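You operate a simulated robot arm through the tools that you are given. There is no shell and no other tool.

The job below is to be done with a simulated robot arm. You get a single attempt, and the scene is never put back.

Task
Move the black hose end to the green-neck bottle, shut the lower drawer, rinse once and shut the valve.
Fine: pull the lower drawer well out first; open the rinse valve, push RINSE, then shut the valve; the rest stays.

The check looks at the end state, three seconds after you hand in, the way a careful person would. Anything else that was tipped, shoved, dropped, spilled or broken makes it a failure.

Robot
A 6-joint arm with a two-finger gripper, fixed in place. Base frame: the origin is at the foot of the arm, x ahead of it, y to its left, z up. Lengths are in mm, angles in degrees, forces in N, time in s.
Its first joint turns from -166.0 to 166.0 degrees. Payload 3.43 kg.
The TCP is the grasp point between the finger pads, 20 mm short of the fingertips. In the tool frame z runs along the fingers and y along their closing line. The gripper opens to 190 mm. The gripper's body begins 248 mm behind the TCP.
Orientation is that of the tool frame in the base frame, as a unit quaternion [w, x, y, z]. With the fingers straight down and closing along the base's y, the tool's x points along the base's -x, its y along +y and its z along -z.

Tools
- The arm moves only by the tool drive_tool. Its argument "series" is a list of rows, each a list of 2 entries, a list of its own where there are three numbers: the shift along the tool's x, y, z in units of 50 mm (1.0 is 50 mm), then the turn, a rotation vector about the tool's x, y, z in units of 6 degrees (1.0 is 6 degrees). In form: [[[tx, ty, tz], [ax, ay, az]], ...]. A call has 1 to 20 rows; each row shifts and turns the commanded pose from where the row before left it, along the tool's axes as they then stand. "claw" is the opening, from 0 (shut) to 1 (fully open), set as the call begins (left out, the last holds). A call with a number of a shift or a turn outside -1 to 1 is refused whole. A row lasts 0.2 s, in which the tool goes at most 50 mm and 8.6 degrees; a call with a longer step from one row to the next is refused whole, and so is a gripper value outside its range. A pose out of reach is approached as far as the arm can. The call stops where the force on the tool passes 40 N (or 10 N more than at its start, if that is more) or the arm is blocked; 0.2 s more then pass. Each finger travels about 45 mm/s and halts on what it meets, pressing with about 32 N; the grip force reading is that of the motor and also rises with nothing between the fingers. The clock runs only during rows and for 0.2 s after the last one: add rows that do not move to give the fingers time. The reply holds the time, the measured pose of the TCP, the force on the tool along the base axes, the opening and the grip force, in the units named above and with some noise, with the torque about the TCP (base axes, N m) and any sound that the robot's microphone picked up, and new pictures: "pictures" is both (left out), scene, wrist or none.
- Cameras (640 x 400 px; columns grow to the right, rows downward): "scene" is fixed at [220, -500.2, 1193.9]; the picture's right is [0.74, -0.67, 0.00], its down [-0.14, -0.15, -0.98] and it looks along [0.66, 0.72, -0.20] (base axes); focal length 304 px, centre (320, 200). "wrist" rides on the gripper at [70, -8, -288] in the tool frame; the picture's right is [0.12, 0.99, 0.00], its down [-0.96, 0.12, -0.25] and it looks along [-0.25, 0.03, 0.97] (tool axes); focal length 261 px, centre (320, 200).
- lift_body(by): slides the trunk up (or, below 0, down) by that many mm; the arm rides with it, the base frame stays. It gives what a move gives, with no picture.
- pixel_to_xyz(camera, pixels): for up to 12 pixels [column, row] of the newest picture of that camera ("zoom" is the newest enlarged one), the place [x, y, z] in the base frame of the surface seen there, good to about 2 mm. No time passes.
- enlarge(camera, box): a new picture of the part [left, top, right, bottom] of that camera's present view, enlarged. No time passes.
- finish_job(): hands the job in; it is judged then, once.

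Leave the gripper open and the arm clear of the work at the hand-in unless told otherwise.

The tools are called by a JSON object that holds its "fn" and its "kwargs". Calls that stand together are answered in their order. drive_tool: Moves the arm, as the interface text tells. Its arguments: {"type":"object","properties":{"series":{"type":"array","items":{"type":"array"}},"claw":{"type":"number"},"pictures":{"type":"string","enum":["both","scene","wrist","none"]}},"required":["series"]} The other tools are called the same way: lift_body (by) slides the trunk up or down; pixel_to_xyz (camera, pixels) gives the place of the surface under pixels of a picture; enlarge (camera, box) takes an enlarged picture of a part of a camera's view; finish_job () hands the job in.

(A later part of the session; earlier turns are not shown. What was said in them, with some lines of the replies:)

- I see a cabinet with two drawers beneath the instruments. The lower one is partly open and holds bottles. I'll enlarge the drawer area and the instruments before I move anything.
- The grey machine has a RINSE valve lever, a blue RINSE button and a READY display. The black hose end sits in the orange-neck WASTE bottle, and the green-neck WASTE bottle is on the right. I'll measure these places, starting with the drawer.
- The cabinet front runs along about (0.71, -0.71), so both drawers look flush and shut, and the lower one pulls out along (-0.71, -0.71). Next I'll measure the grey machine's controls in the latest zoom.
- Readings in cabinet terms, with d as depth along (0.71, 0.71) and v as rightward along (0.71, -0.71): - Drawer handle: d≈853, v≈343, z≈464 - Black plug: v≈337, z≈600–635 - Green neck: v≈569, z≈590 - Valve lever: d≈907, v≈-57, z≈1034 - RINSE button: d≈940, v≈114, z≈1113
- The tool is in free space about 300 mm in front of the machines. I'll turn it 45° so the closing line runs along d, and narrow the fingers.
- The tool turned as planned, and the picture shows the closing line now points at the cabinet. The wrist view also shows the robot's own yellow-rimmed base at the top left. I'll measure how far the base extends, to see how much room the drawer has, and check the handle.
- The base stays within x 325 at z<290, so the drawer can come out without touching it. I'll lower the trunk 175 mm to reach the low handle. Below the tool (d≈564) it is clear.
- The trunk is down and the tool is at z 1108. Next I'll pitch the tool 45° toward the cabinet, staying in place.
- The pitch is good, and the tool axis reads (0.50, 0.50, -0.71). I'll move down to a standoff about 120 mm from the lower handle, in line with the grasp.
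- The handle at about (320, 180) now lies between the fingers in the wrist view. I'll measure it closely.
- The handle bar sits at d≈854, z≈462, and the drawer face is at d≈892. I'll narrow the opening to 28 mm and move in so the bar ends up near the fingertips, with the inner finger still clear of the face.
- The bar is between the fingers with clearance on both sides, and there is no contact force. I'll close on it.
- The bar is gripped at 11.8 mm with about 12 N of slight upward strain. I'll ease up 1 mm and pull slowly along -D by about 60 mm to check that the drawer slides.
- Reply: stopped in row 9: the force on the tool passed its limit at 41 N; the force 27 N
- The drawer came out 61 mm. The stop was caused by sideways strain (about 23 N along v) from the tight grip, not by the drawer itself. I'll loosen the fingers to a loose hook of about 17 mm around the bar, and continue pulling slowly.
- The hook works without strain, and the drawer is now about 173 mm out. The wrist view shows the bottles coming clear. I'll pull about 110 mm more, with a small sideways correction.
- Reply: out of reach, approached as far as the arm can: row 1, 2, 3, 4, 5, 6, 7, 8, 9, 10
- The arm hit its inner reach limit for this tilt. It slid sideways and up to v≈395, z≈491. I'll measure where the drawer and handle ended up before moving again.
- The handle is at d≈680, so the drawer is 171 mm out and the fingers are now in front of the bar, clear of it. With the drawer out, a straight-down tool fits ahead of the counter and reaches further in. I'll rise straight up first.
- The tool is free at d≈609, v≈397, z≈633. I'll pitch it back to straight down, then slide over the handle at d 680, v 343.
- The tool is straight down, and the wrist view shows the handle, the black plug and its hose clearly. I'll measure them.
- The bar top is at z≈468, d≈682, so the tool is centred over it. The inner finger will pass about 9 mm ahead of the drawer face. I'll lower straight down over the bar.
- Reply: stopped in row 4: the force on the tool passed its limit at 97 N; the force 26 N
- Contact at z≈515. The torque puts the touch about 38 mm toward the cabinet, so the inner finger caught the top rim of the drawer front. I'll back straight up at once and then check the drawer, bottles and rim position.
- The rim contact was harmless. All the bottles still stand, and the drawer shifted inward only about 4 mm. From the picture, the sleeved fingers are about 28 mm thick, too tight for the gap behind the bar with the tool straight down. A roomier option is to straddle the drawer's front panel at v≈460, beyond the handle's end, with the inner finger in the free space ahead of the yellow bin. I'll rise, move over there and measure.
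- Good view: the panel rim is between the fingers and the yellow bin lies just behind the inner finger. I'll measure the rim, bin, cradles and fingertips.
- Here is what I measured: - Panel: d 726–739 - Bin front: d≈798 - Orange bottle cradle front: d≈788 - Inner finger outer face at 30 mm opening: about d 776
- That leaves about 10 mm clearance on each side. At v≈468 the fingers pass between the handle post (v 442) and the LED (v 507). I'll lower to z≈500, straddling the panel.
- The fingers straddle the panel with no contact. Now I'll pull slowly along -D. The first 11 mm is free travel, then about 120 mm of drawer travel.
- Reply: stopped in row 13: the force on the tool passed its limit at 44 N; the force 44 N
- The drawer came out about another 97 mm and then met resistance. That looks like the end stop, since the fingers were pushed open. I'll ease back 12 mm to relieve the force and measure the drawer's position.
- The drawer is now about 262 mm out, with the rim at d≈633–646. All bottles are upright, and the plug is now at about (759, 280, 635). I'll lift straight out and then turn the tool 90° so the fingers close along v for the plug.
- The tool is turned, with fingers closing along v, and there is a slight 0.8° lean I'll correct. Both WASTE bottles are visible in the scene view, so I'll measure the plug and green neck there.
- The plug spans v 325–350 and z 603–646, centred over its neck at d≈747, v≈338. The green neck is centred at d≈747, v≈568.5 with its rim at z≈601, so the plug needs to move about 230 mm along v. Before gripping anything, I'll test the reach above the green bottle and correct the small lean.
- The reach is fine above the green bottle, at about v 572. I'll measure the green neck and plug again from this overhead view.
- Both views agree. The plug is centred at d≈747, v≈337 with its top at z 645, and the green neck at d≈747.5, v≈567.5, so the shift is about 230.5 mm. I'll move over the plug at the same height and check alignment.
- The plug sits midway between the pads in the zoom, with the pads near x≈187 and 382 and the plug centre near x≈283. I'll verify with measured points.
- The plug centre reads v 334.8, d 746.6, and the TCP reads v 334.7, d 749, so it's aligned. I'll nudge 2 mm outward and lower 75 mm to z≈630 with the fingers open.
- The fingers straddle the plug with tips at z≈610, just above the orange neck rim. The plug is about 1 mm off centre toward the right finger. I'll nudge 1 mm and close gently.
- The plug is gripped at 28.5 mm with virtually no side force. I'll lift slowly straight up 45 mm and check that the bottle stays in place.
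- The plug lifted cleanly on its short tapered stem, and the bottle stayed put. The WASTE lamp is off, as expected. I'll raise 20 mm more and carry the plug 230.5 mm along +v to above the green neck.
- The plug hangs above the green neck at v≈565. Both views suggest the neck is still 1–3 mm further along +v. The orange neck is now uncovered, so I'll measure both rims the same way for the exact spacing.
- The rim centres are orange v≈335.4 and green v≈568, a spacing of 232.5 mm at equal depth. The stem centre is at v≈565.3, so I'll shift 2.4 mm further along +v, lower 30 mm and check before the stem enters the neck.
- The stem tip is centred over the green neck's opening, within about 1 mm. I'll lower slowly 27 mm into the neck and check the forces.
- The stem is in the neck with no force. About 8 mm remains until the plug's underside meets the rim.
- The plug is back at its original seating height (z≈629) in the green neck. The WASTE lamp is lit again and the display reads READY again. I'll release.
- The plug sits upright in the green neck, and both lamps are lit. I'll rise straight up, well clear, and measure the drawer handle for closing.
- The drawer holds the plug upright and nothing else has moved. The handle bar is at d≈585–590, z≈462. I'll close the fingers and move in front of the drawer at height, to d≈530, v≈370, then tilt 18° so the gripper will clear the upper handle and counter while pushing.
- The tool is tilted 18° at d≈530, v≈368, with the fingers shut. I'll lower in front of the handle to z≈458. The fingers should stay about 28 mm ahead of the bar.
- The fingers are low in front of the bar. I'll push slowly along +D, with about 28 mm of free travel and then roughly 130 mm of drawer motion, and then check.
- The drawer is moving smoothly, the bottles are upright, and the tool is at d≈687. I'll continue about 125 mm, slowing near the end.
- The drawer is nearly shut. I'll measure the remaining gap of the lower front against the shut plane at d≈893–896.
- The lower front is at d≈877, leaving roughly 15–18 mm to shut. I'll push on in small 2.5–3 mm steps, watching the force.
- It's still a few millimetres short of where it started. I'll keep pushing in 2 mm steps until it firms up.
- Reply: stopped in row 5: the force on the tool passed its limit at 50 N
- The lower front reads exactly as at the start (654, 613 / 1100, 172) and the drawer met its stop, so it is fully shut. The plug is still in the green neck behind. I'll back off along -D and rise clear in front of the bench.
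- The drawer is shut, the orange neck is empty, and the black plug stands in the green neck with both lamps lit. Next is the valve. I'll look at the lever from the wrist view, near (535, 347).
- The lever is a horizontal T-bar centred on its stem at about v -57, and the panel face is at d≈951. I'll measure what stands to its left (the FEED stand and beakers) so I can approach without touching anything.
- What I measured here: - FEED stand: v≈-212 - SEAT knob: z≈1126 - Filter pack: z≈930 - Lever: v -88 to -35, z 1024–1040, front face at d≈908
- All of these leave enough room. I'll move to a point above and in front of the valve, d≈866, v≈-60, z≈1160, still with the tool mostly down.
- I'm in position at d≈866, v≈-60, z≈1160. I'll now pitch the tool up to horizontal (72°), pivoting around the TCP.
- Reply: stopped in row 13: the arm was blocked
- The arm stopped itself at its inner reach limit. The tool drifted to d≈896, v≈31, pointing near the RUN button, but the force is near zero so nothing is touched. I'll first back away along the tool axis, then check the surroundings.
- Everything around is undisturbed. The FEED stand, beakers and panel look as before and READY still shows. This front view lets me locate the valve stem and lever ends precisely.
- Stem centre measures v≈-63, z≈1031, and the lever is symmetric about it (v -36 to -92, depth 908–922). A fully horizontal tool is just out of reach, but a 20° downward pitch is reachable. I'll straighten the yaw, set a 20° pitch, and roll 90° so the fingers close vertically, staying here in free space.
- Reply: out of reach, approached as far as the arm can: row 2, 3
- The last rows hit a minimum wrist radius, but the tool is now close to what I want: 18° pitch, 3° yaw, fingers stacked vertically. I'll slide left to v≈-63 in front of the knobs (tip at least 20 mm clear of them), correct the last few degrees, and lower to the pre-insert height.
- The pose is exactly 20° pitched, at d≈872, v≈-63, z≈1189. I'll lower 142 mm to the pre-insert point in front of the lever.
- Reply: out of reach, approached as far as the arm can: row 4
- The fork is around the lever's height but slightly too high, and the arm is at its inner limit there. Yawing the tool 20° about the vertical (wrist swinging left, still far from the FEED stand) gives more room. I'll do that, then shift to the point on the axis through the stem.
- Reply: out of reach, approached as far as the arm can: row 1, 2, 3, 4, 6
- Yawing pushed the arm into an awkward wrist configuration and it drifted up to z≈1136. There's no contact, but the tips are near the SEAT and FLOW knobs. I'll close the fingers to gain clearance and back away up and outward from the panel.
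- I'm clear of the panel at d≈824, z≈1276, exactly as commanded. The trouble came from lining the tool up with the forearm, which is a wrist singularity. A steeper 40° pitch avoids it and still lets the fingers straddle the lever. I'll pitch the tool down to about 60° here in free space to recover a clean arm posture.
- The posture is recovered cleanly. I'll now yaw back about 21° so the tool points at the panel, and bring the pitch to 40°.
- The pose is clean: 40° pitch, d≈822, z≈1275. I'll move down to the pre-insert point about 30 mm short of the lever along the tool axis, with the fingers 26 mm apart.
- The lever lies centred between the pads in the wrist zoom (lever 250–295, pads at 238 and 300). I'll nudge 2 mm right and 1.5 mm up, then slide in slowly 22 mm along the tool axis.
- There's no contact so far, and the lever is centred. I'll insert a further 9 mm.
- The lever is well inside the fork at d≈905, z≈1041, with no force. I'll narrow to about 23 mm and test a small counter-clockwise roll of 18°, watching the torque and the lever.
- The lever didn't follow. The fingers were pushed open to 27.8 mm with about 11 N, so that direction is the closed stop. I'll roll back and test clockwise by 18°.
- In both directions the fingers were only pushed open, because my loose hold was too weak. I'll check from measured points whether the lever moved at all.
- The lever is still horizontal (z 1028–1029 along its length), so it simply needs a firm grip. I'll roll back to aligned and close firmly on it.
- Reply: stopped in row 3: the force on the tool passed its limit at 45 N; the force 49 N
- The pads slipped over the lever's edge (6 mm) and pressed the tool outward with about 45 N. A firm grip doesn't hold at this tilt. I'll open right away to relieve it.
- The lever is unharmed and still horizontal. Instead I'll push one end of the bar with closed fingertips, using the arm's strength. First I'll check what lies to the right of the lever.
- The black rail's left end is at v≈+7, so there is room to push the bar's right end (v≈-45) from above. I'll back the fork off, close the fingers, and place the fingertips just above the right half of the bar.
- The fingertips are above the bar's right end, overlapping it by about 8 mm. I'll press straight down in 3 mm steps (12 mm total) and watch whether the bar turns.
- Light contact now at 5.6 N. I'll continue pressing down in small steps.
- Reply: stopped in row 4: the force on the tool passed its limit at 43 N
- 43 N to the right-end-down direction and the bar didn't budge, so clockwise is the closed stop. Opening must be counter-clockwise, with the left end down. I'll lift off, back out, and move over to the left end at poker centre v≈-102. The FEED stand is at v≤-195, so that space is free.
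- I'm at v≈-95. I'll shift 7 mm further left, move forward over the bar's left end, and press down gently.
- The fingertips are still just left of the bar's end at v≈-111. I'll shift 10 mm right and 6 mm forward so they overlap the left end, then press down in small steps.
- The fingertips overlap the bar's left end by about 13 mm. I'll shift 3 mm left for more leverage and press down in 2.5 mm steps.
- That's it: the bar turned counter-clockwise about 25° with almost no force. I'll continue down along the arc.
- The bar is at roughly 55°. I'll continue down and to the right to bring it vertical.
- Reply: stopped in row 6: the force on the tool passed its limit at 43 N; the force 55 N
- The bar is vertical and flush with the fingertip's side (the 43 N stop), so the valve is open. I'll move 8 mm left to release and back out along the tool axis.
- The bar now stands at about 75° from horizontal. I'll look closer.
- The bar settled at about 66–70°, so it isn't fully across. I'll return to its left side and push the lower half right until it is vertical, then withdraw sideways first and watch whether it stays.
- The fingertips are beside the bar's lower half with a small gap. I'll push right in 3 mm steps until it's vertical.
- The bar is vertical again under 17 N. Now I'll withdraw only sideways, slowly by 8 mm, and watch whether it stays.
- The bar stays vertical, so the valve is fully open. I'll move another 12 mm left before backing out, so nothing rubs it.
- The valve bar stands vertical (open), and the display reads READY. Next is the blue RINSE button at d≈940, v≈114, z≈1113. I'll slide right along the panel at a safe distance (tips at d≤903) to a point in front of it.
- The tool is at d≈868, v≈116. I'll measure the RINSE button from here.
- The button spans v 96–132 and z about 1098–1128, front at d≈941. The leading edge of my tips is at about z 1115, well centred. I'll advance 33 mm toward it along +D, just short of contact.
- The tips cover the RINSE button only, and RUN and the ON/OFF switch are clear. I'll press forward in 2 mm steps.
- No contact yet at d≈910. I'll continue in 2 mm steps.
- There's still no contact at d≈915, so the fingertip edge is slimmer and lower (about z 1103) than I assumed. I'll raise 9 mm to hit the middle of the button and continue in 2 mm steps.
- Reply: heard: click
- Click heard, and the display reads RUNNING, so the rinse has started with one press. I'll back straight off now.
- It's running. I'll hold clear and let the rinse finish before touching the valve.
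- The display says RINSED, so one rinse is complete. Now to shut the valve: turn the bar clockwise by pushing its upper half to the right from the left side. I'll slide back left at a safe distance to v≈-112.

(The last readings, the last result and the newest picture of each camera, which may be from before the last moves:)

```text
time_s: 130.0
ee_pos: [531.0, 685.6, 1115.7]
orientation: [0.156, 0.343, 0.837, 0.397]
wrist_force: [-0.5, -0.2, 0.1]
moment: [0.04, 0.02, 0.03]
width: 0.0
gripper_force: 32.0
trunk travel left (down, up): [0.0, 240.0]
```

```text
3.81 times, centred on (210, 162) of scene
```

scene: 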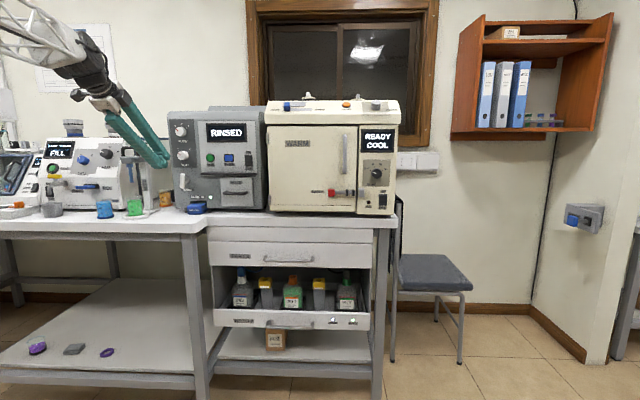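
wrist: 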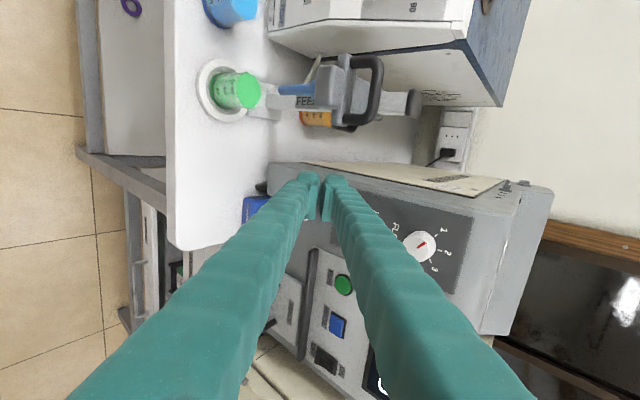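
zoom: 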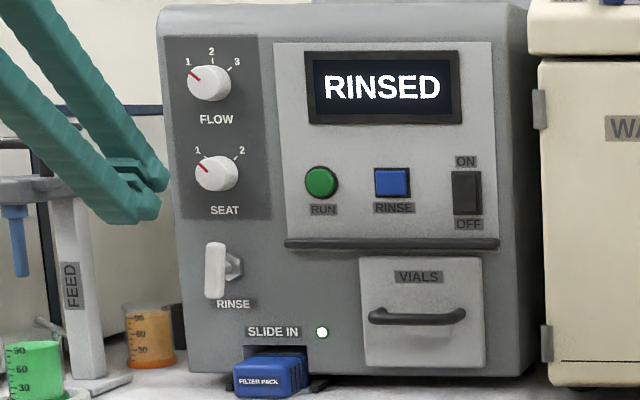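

RINSED is displayed and the bar is vertical. I'll move in beside the bar's upper half, about 15 mm to its left, at z≈1074.

{"fn": "drive_tool", "kwargs": {"series": [[[0, -0.027, 0.405], [0, 0, 0]], [[0, -0.027, 0.405], [0, 0, 0]], [[0, -0.027, 0.405], [0, 0, 0]], [[0, 0, 0], [0, 0, 0]], [[0, 0, 0], [0, 0, 0]]], "claw": 0, "pictures": "both"}}

{"fn": "enlarge", "kwargs": {"camera": "scene", "box": [150, 150, 230, 210]}}

```text
time_s: 131.2
ee_pos: [556.3, 719.2, 1072.0]
orientation: [0.154, 0.34, 0.838, 0.397]
wrist_force: [-0.3, 0.7, -0.1]
moment: [-0.02, -0.01, -0.05]
width: 0.0
gripper_force: 32.1
trunk travel left (down, up): [0.0, 240.0]
```

scene: 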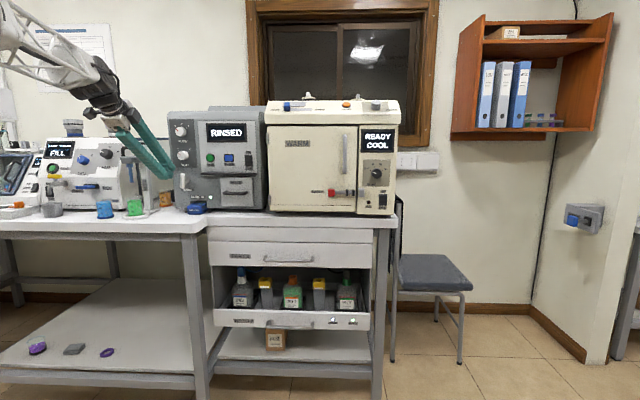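
wrist: 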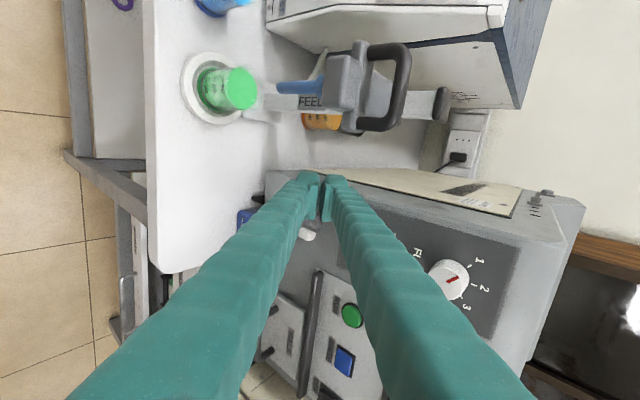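

```text
6.67 times, centred on (190, 180) of scene
```

zoom: 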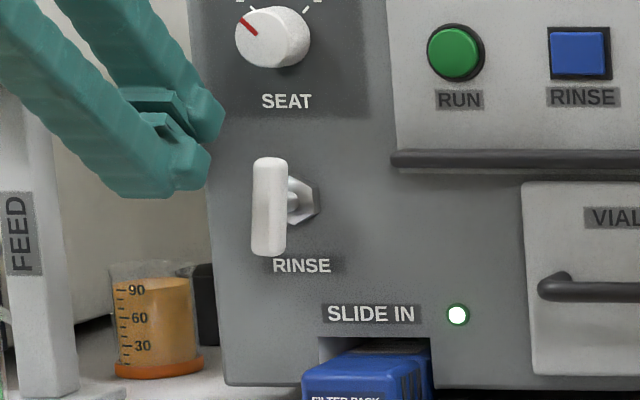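

The tips are left of the bar's upper half. I'll push right gently, 19 mm to contact and then about 12 mm along the arc.

{"fn": "drive_tool", "kwargs": {"series": [[[-0.19, 0, 0], [0, 0, 0]], [[-0.19, 0, 0], [0, 0, 0]], [[-0.06, 0.006, -0.005], [0, 0, 0]], [[-0.06, 0.006, -0.005], [0, 0, 0]], [[-0.06, 0.006, -0.005], [0, 0, 0]], [[-0.06, 0.006, -0.005], [0, 0, 0]], [[0, 0, 0], [0, 0, 0]]], "claw": 0, "pictures": "both"}}

{"fn": "enlarge", "kwargs": {"camera": "scene", "box": [150, 150, 230, 210]}}

```text
time_s: 132.8
ee_pos: [578.2, 696.8, 1074.6]
orientation: [0.155, 0.339, 0.839, 0.397]
wrist_force: [-1.7, 0.4, 0.1]
moment: [0.0, 0.04, 0.01]
width: 0.0
gripper_force: 32.3
trunk travel left (down, up): [0.0, 240.0]
```

scene: 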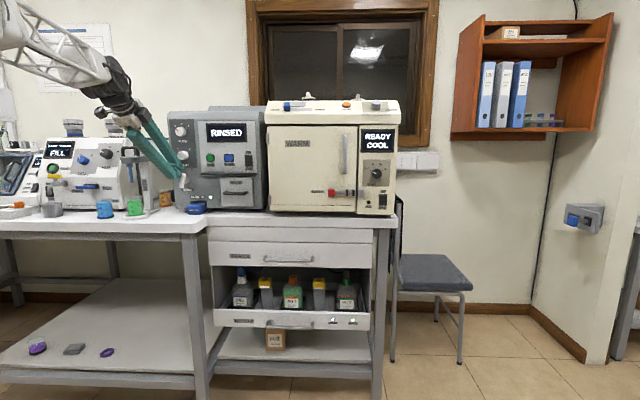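
wrist: 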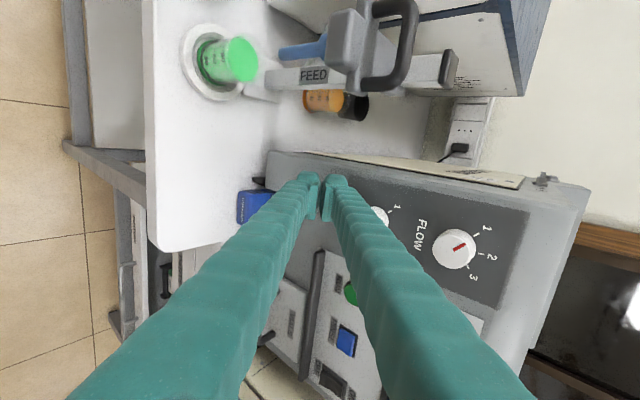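

```text
6.67 times, centred on (190, 180) of scene
```

zoom: 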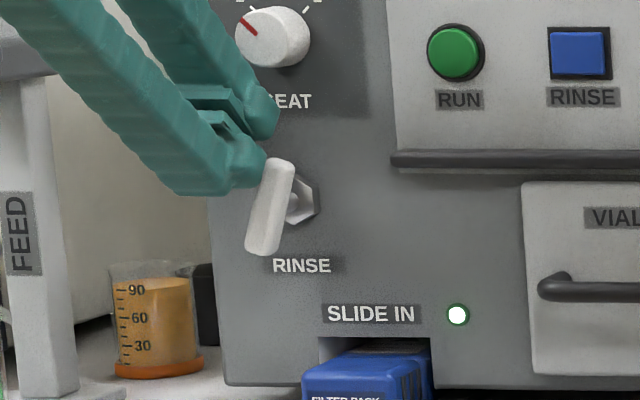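

The bar is turning clockwise (about 17° so far) with about 2 N. I'll continue right and slightly down along the arc.

{"fn": "drive_tool", "kwargs": {"series": [[[-0.06, -0.0154, 0.0128], [0, 0, 0]], [[-0.06, -0.0154, 0.0128], [0, 0, 0]], [[-0.06, -0.0184, 0.0154], [0, 0, 0]], [[-0.06, -0.0184, 0.0154], [0, 0, 0]], [[0, 0, 0], [0, 0, 0]]], "claw": 0, "pictures": "both"}}

{"fn": "enlarge", "kwargs": {"camera": "scene", "box": [150, 150, 230, 210]}}

```text
time_s: 134.0
ee_pos: [587.1, 688.8, 1068.9]
orientation: [0.154, 0.339, 0.839, 0.397]
wrist_force: [-2.6, -1.5, 2.1]
moment: [0.02, 0.01, -0.07]
width: 0.0
gripper_force: 32.0
trunk travel left (down, up): [0.0, 240.0]
```

scene: 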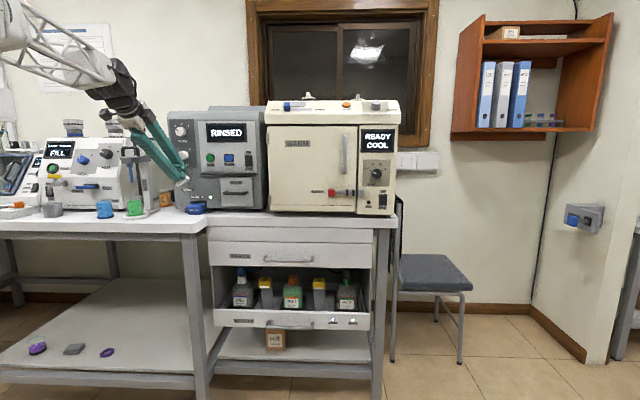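
wrist: 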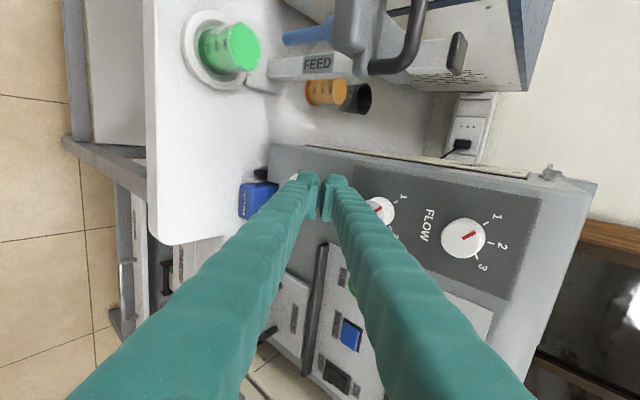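

```text
6.67 times, centred on (190, 180) of scene
```

zoom: 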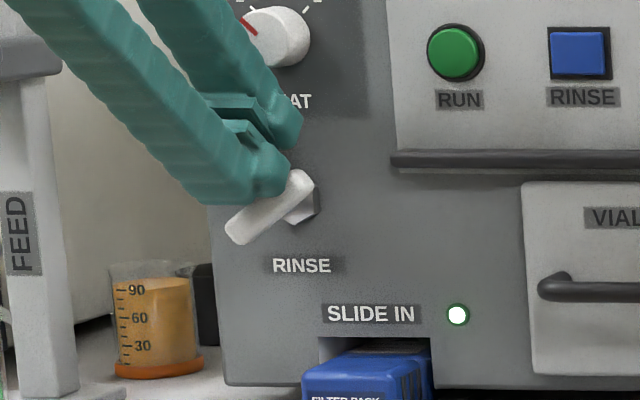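

The bar is at about 40° now. I'll continue right and down to bring it horizontal.

{"fn": "drive_tool", "kwargs": {"series": [[[-0.05, -0.0246, 0.0205], [0, 0, 0]], [[-0.04, -0.0246, 0.0205], [0, 0, 0]], [[-0.02, -0.0276, 0.023], [0, 0, 0]], [[0, 0, 0], [0, 0, 0]]], "claw": 0, "pictures": "scene"}}

{"fn": "enlarge", "kwargs": {"camera": "scene", "box": [150, 150, 230, 210]}}

```text
time_s: 135.0
ee_pos: [590.2, 683.8, 1065.0]
orientation: [0.155, 0.34, 0.839, 0.397]
wrist_force: [-3.7, -2.2, 5.7]
moment: [-0.05, 0.0, -0.15]
width: 0.1
gripper_force: 31.7
trunk travel left (down, up): [0.0, 240.0]
```

scene: 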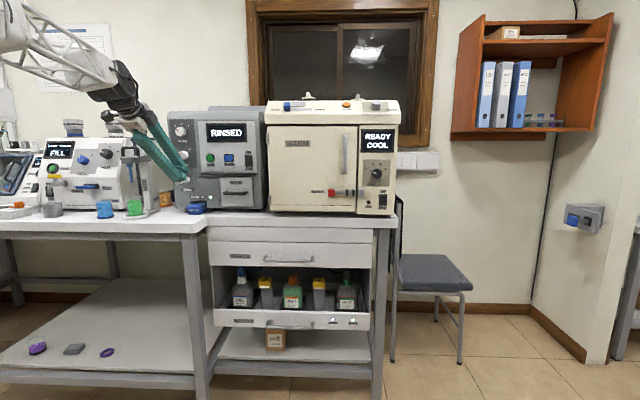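

```text
6.67 times, centred on (190, 180) of scene
```

zoom: 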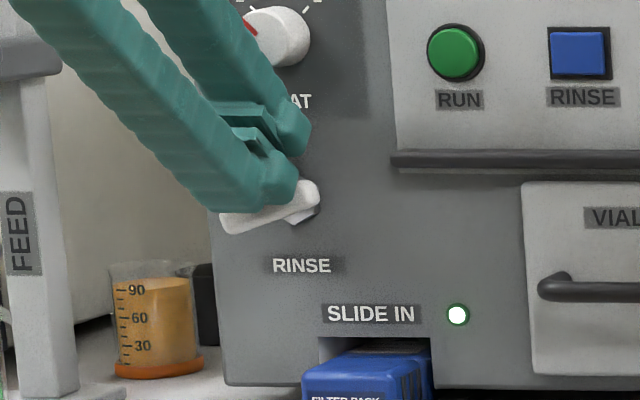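

About 20° is left. To finish firmly against the closed stop, I'll lift off, shift right above the bar's right half, and press it down.

{"fn": "drive_tool", "kwargs": {"series": [[[0, 0.154, -0.128], [0, 0, 0]], [[0, 0.077, -0.064], [0, 0, 0]], [[-0.36, 0, 0], [0, 0, 0]], [[-0.36, 0, 0], [0, 0, 0]], [[0, 0, 0], [0, 0, 0]]], "claw": 0, "pictures": "both"}}

{"fn": "enlarge", "kwargs": {"camera": "scene", "box": [150, 150, 230, 210]}}

```text
time_s: 136.2
ee_pos: [617.2, 660.4, 1079.7]
orientation: [0.155, 0.34, 0.838, 0.397]
wrist_force: [0.9, 0.1, 0.3]
moment: [0.03, 0.02, 0.02]
width: 0.1
gripper_force: 32.2
trunk travel left (down, up): [0.0, 240.0]
```

scene: 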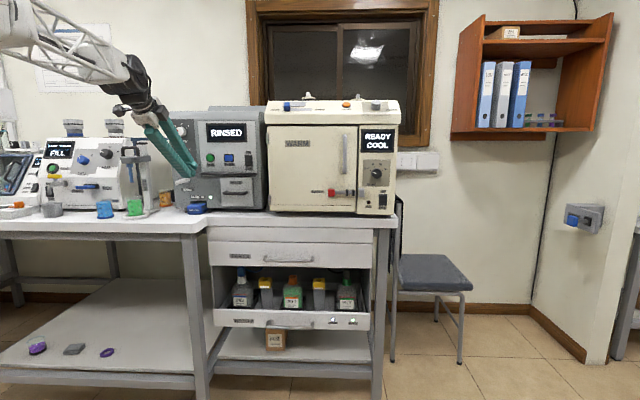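
wrist: 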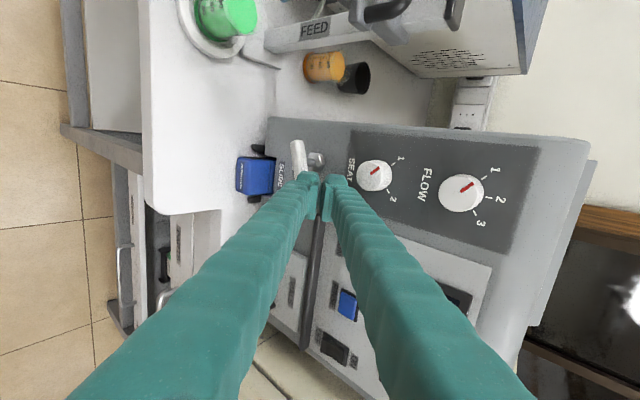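

```text
6.67 times, centred on (190, 180) of scene
```

zoom: 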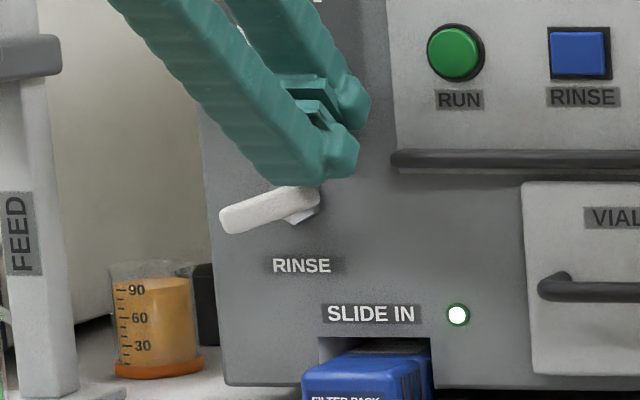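

I'm above the bar's right end. I'll press down in 3 mm steps, then smaller ones.

{"fn": "drive_tool", "kwargs": {"series": [[[0, -0.046, 0.0384], [0, 0, 0]], [[0, -0.046, 0.0384], [0, 0, 0]], [[0, -0.046, 0.0384], [0, 0, 0]], [[0, -0.046, 0.0384], [0, 0, 0]], [[0, -0.031, 0.0256], [0, 0, 0]], [[0, -0.023, 0.0192], [0, 0, 0]], [[0, 0, 0], [0, 0, 0]]], "claw": 0, "pictures": "both"}}

{"fn": "enlarge", "kwargs": {"camera": "scene", "box": [150, 150, 230, 210]}}

```text
time_s: 137.8
ee_pos: [617.1, 659.8, 1064.3]
orientation: [0.154, 0.339, 0.839, 0.397]
wrist_force: [0.5, -0.4, 1.5]
moment: [-0.04, 0.02, -0.05]
width: 0.2
gripper_force: 31.9
trunk travel left (down, up): [0.0, 240.0]
```

scene: 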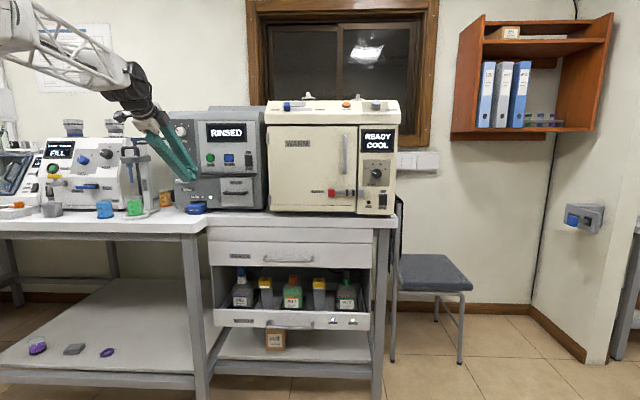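
wrist: 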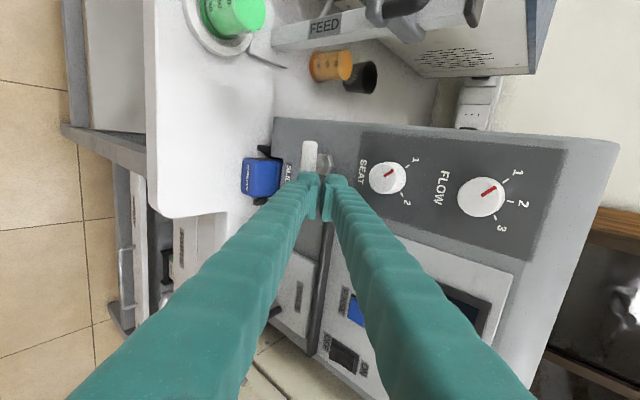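

```text
6.67 times, centred on (190, 180) of scene
```

zoom: 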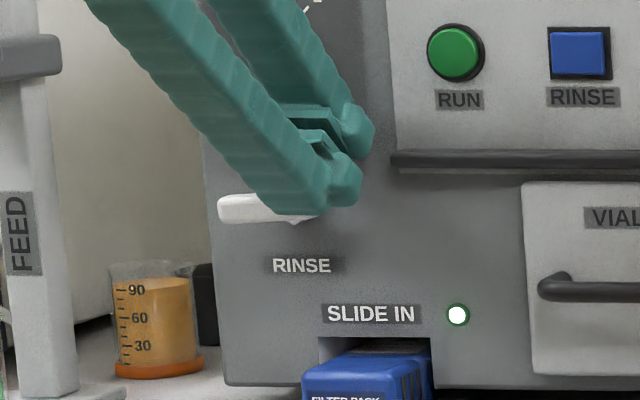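

The bar is nearly horizontal with light contact. I'll press a few more millimetres until it firms against the stop.

{"fn": "drive_tool", "kwargs": {"series": [[[0, -0.0154, 0.0128], [0, 0, 0]], [[0, -0.0154, 0.0128], [0, 0, 0]], [[0, -0.0154, 0.0128], [0, 0, 0]], [[0, 0, 0], [0, 0, 0]]], "claw": 0, "pictures": "scene"}}

{"fn": "enlarge", "kwargs": {"camera": "scene", "box": [150, 150, 230, 210]}}

```text
time_s: 138.8
ee_pos: [617.1, 660.0, 1061.5]
orientation: [0.155, 0.339, 0.839, 0.397]
wrist_force: [-1.0, 0.2, 1.5]
moment: [0.01, -0.03, 0.01]
width: 0.0
gripper_force: 32.0
trunk travel left (down, up): [0.0, 240.0]
```

scene: 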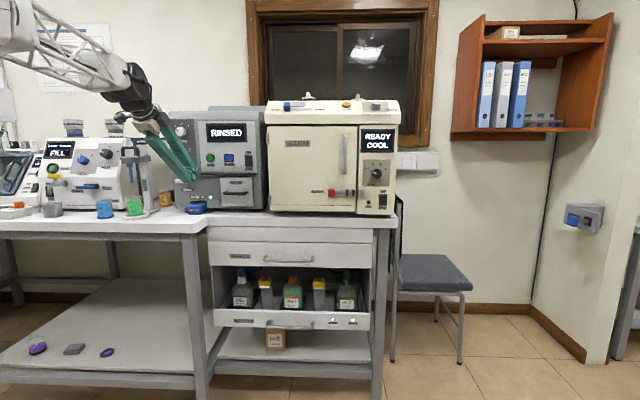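

```text
6.67 times, centred on (190, 180) of scene
```

zoom: 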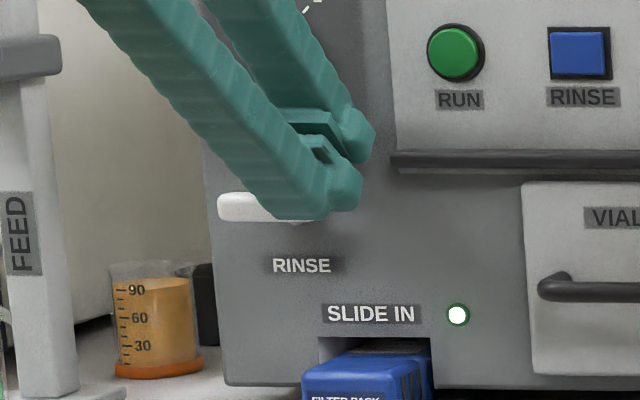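

{"fn": "drive_tool", "kwargs": {"series": [[[0, -0.0154, 0.0128], [0, 0, 0]], [[0, -0.0154, 0.0128], [0, 0, 0]], [[0, -0.0154, 0.0128], [0, 0, 0]], [[0, 0, 0], [0, 0, 0]]], "claw": 0, "pictures": "scene"}}

{"fn": "enlarge", "kwargs": {"camera": "scene", "box": [150, 150, 230, 210]}}

```text
time_s: 139.8
ee_pos: [616.6, 657.0, 1059.1]
orientation: [0.155, 0.339, 0.838, 0.397]
wrist_force: [-6.3, -5.3, 18.3]
moment: [0.07, 0.15, 0.08]
width: 0.0
gripper_force: 31.5
trunk travel left (down, up): [0.0, 240.0]
```

scene: 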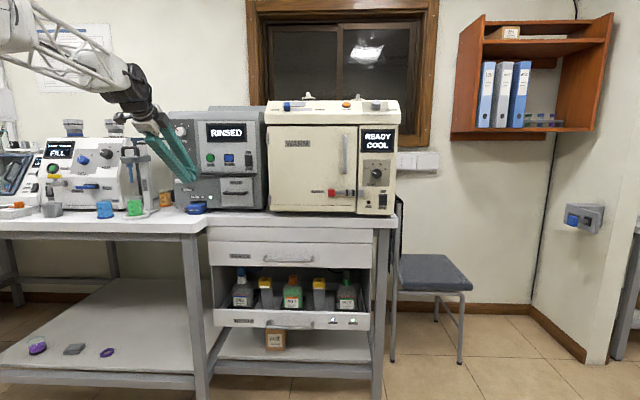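

```text
6.67 times, centred on (190, 180) of scene
```

zoom: 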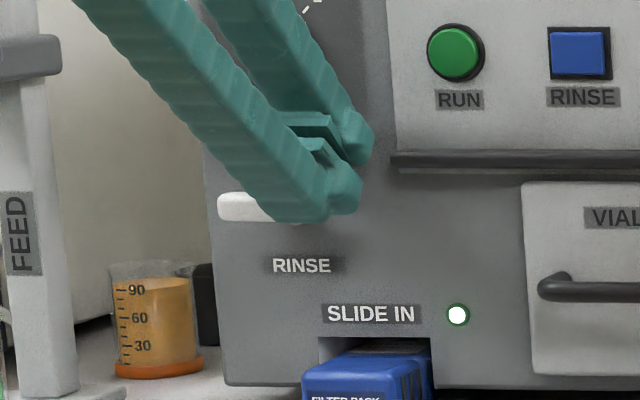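

18 N and rising, so the bar is firm against its closed stop. I'll lift straight up first so nothing rubs, then back away.

{"fn": "drive_tool", "kwargs": {"series": [[[0, 0.077, -0.064], [0, 0, 0]], [[0, 0.154, -0.128], [0, 0, 0]], [[0, 0.154, -0.128], [0, 0, 0]], [[0, -0.4, -0.48], [0, 0, 0]], [[0, 0.3, -0.8], [0, 0, 0]], [[0, 0.3, -0.8], [0, 0, 0]], [[0, 0, 0], [0, 0, 0]]], "claw": 0, "pictures": "both"}}

{"fn": "enlarge", "kwargs": {"camera": "scene", "box": [168, 165, 208, 190]}}

{"fn": "enlarge", "kwargs": {"camera": "scene", "box": [150, 110, 270, 215]}}

```text
time_s: 141.4
ee_pos: [567.3, 603.5, 1157.7]
orientation: [0.154, 0.34, 0.838, 0.398]
wrist_force: [0.0, -0.6, -1.1]
moment: [-0.05, 0.0, 0.03]
width: 0.4
gripper_force: 32.3
trunk travel left (down, up): [0.0, 240.0]
```

scene: 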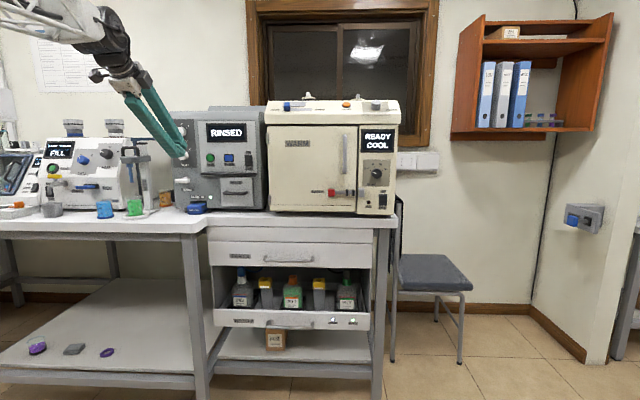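
wrist: 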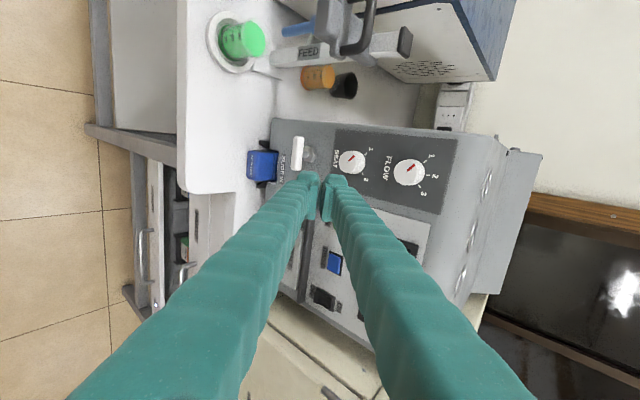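

```text
16.00 times, centred on (188, 178) of scene
```

zoom: 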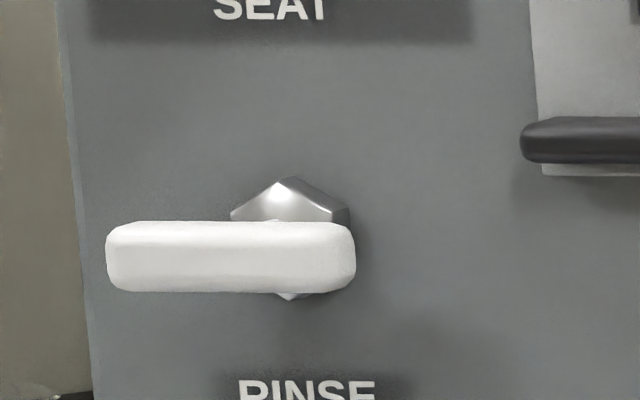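

```text
3.81 times, centred on (210, 162) of scene
```

zoom: 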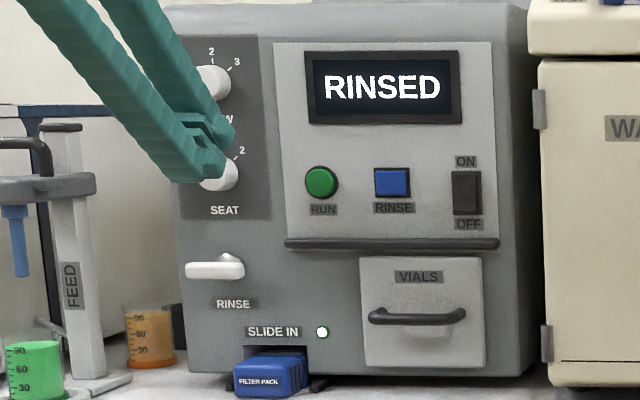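

The bar is exactly as it was at the start (horizontal), the valve is shut, and the display shows RINSED. I'll move the arm clear, rising 200 mm first.

{"fn": "drive_tool", "kwargs": {"series": [[[0, 0.614, -0.512], [0, 0, 0]], [[0, 0.614, -0.512], [0, 0, 0]], [[0, 0.614, -0.512], [0, 0, 0]], [[0, 0.614, -0.512], [0, 0, 0]], [[0, 0.614, -0.512], [0, 0, 0]], [[0, 0, 0], [0.9, 0, 0]], [[0, 0, 0], [0.9, 0, 0]], [[0, 0, 0], [0.9, 0, 0]], [[0, 0, 0], [0.9, 0, 0]], [[0, 0, 0], [0.9, 0, 0]], [[0, 0, 0], [0.9, 0, 0]], [[0, 0, 0], [0.9, 0, 0]], [[0, 0, 0], [0.9, 0, 0]], [[0, 0, 0], [0.9, 0, 0]], [[0, 0, 0], [0, 0, 0]]], "claw": 0, "pictures": "both"}}

```text
time_s: 144.6
ee_pos: [510.6, 535.1, 1156.9]
orientation: [0.004, 0.373, 0.927, 0.025]
wrist_force: [-0.2, -0.1, 0.2]
moment: [0.0, 0.01, -0.04]
width: 0.0
gripper_force: 31.9
out of reach, approached as far as the arm can: row 9, 10, 11, 12, 13, 14
trunk travel left (down, up): [0.0, 240.0]
```

scene: 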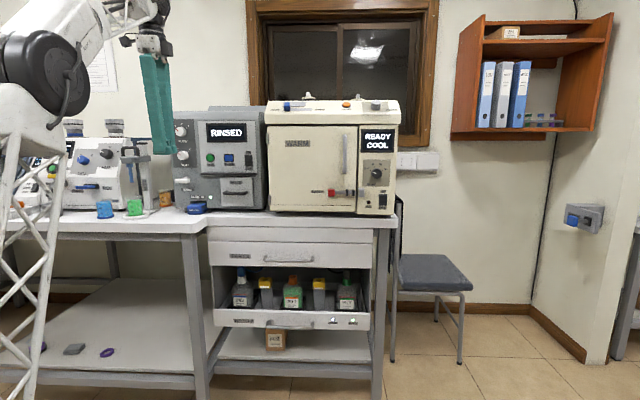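
wrist: 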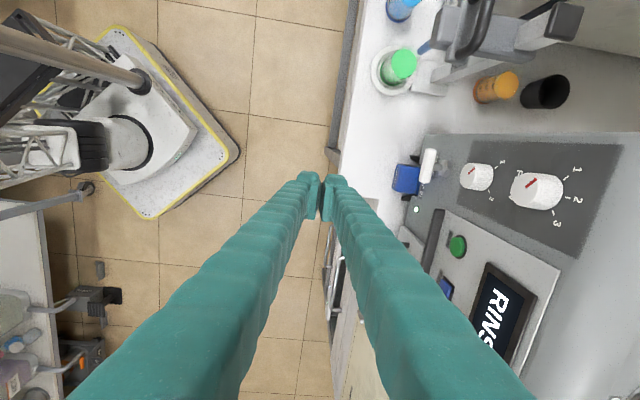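

The arm is straight-down and clear at d≈739, z≈1157. I'll move back another 80 mm, then open the gripper.

{"fn": "drive_tool", "kwargs": {"series": [[[0, -0.8, 0], [0, 0, 0]], [[0, -0.8, 0], [0, 0, 0]], [[0, 0, 0], [0, 0, 0]]], "claw": 0, "pictures": "none"}}

{"fn": "drive_tool", "kwargs": {"series": [[[0, 0, 0], [0, 0, 0]], [[0, 0, 0], [0, 0, 0]], [[0, 0, 0], [0, 0, 0]], [[0, 0, 0], [0, 0, 0]], [[0, 0, 0], [0, 0, 0]], [[0, 0, 0], [0, 0, 0]], [[0, 0, 0], [0, 0, 0]], [[0, 0, 0], [0, 0, 0]], [[0, 0, 0], [0, 0, 0]], [[0, 0, 0], [0, 0, 0]], [[0, 0, 0], [0, 0, 0]], [[0, 0, 0], [0, 0, 0]]], "claw": 1, "pictures": "both"}}

{"fn": "enlarge", "kwargs": {"camera": "scene", "box": [200, 230, 400, 355]}}

{"fn": "enlarge", "kwargs": {"camera": "scene", "box": [150, 90, 400, 220]}}

{"fn": "enlarge", "kwargs": {"camera": "scene", "box": [0, 100, 210, 230]}}

```text
time_s: 145.4
ee_pos: [453.9, 476.3, 1154.7]
orientation: [0.001, 0.373, 0.928, 0.017]
wrist_force: [0.3, -0.5, 1.0]
moment: [0.07, -0.04, -0.01]
width: 0.0
gripper_force: 32.0
trunk travel left (down, up): [0.0, 240.0]
```

```text
time_s: 148.0
ee_pos: [453.3, 476.1, 1153.8]
orientation: [0.001, 0.373, 0.928, 0.017]
wrist_force: [0.5, 0.0, -0.2]
moment: [0.03, 0.0, 0.02]
width: 190.3
gripper_force: 0.0
trunk travel left (down, up): [0.0, 240.0]
```

scene: 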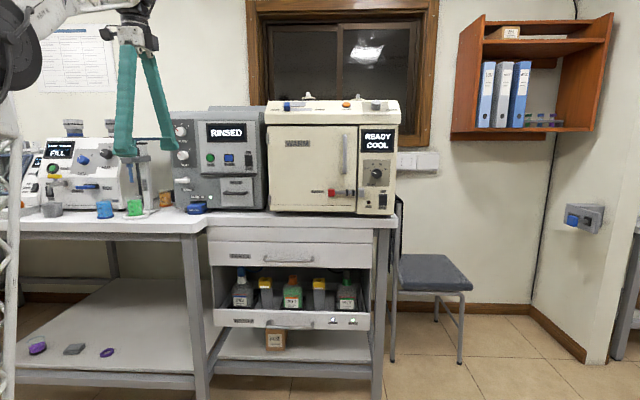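
wrist: 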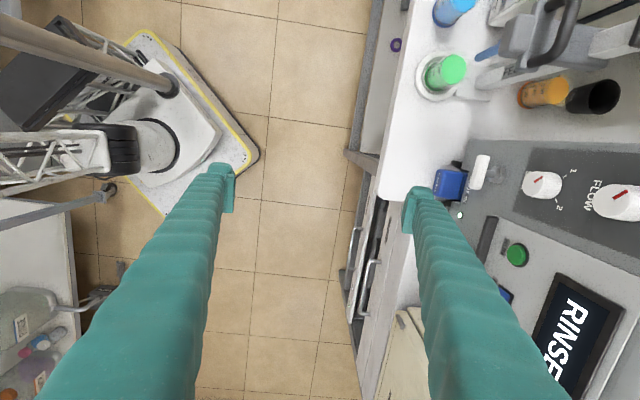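

```text
3.20 times, centred on (300, 292) of scene
```

zoom: 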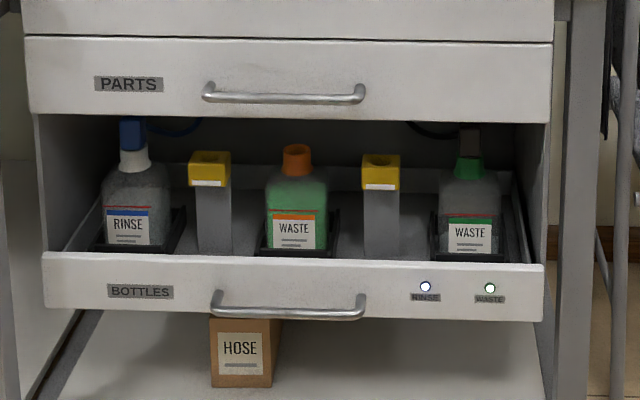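

```text
2.56 times, centred on (275, 155) of scene
```

zoom: 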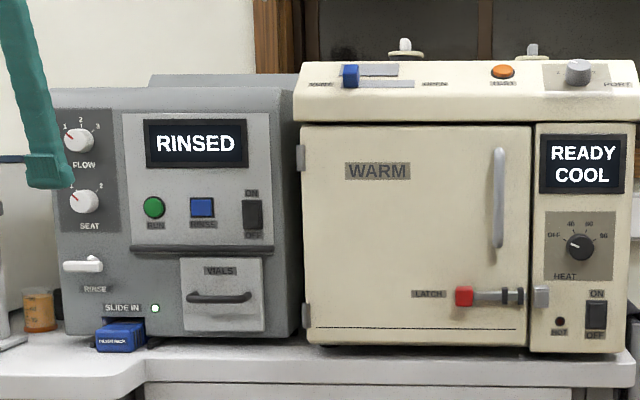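

```text
3.05 times, centred on (105, 165) of scene
```

zoom: 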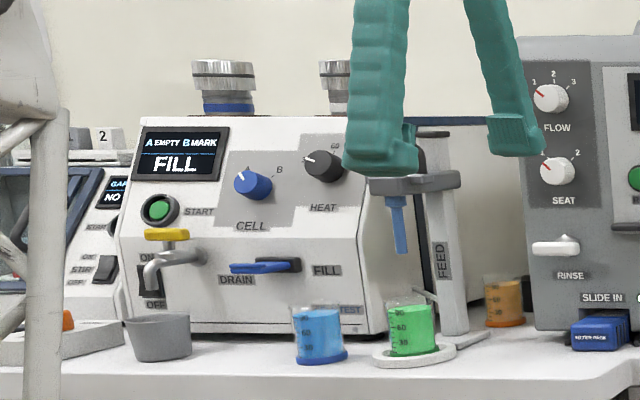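

Final check against the pictures:
- **Hose:** the black plug is in the green-neck bottle, and both lamps are lit.
- **Drawer:** the lower drawer is shut flush.
- **Rinse:** the display shows RINSED after one press.
- **Valve:** the bar is horizontal, as at the start, so it is shut.
- **Everything else:** the knobs, switches, beakers, FEED stand and filter pack look unchanged.

The gripper is open (190 mm) and the arm is clear. I'm handing in the job.

{"fn": "finish_job", "kwargs": {}}

```text
The job is handed in.
```

I've done the whole job and handed it in; I haven't seen the check's result. The last pictures before hand-in show:

- **Hose:** the black hose end is seated in the green-neck bottle, and both the RINSE and WASTE lamps are lit.
- **Drawer:** I pulled the lower drawer well out first. It is now shut flush, at the same position as at the start.
- **Rinse:** I pressed RINSE once with the valve open. The display went from RUNNING to RINSED.
- **Valve:** the lever is back horizontal against its closed stop, as it was at the start.
- **Arm:** the gripper is open and clear of the bench.

There were some unplanned contacts. A finger hit the top of the drawer front at about 97 N while I was trying to hook the handle. The drawer also met what seems to be its end stop when pulled out, and its closed stop when shut. The valve lever was pressed to about 45 N a few times while I worked out which way it turns. I saw nothing tipped, spilled or moved afterwards.
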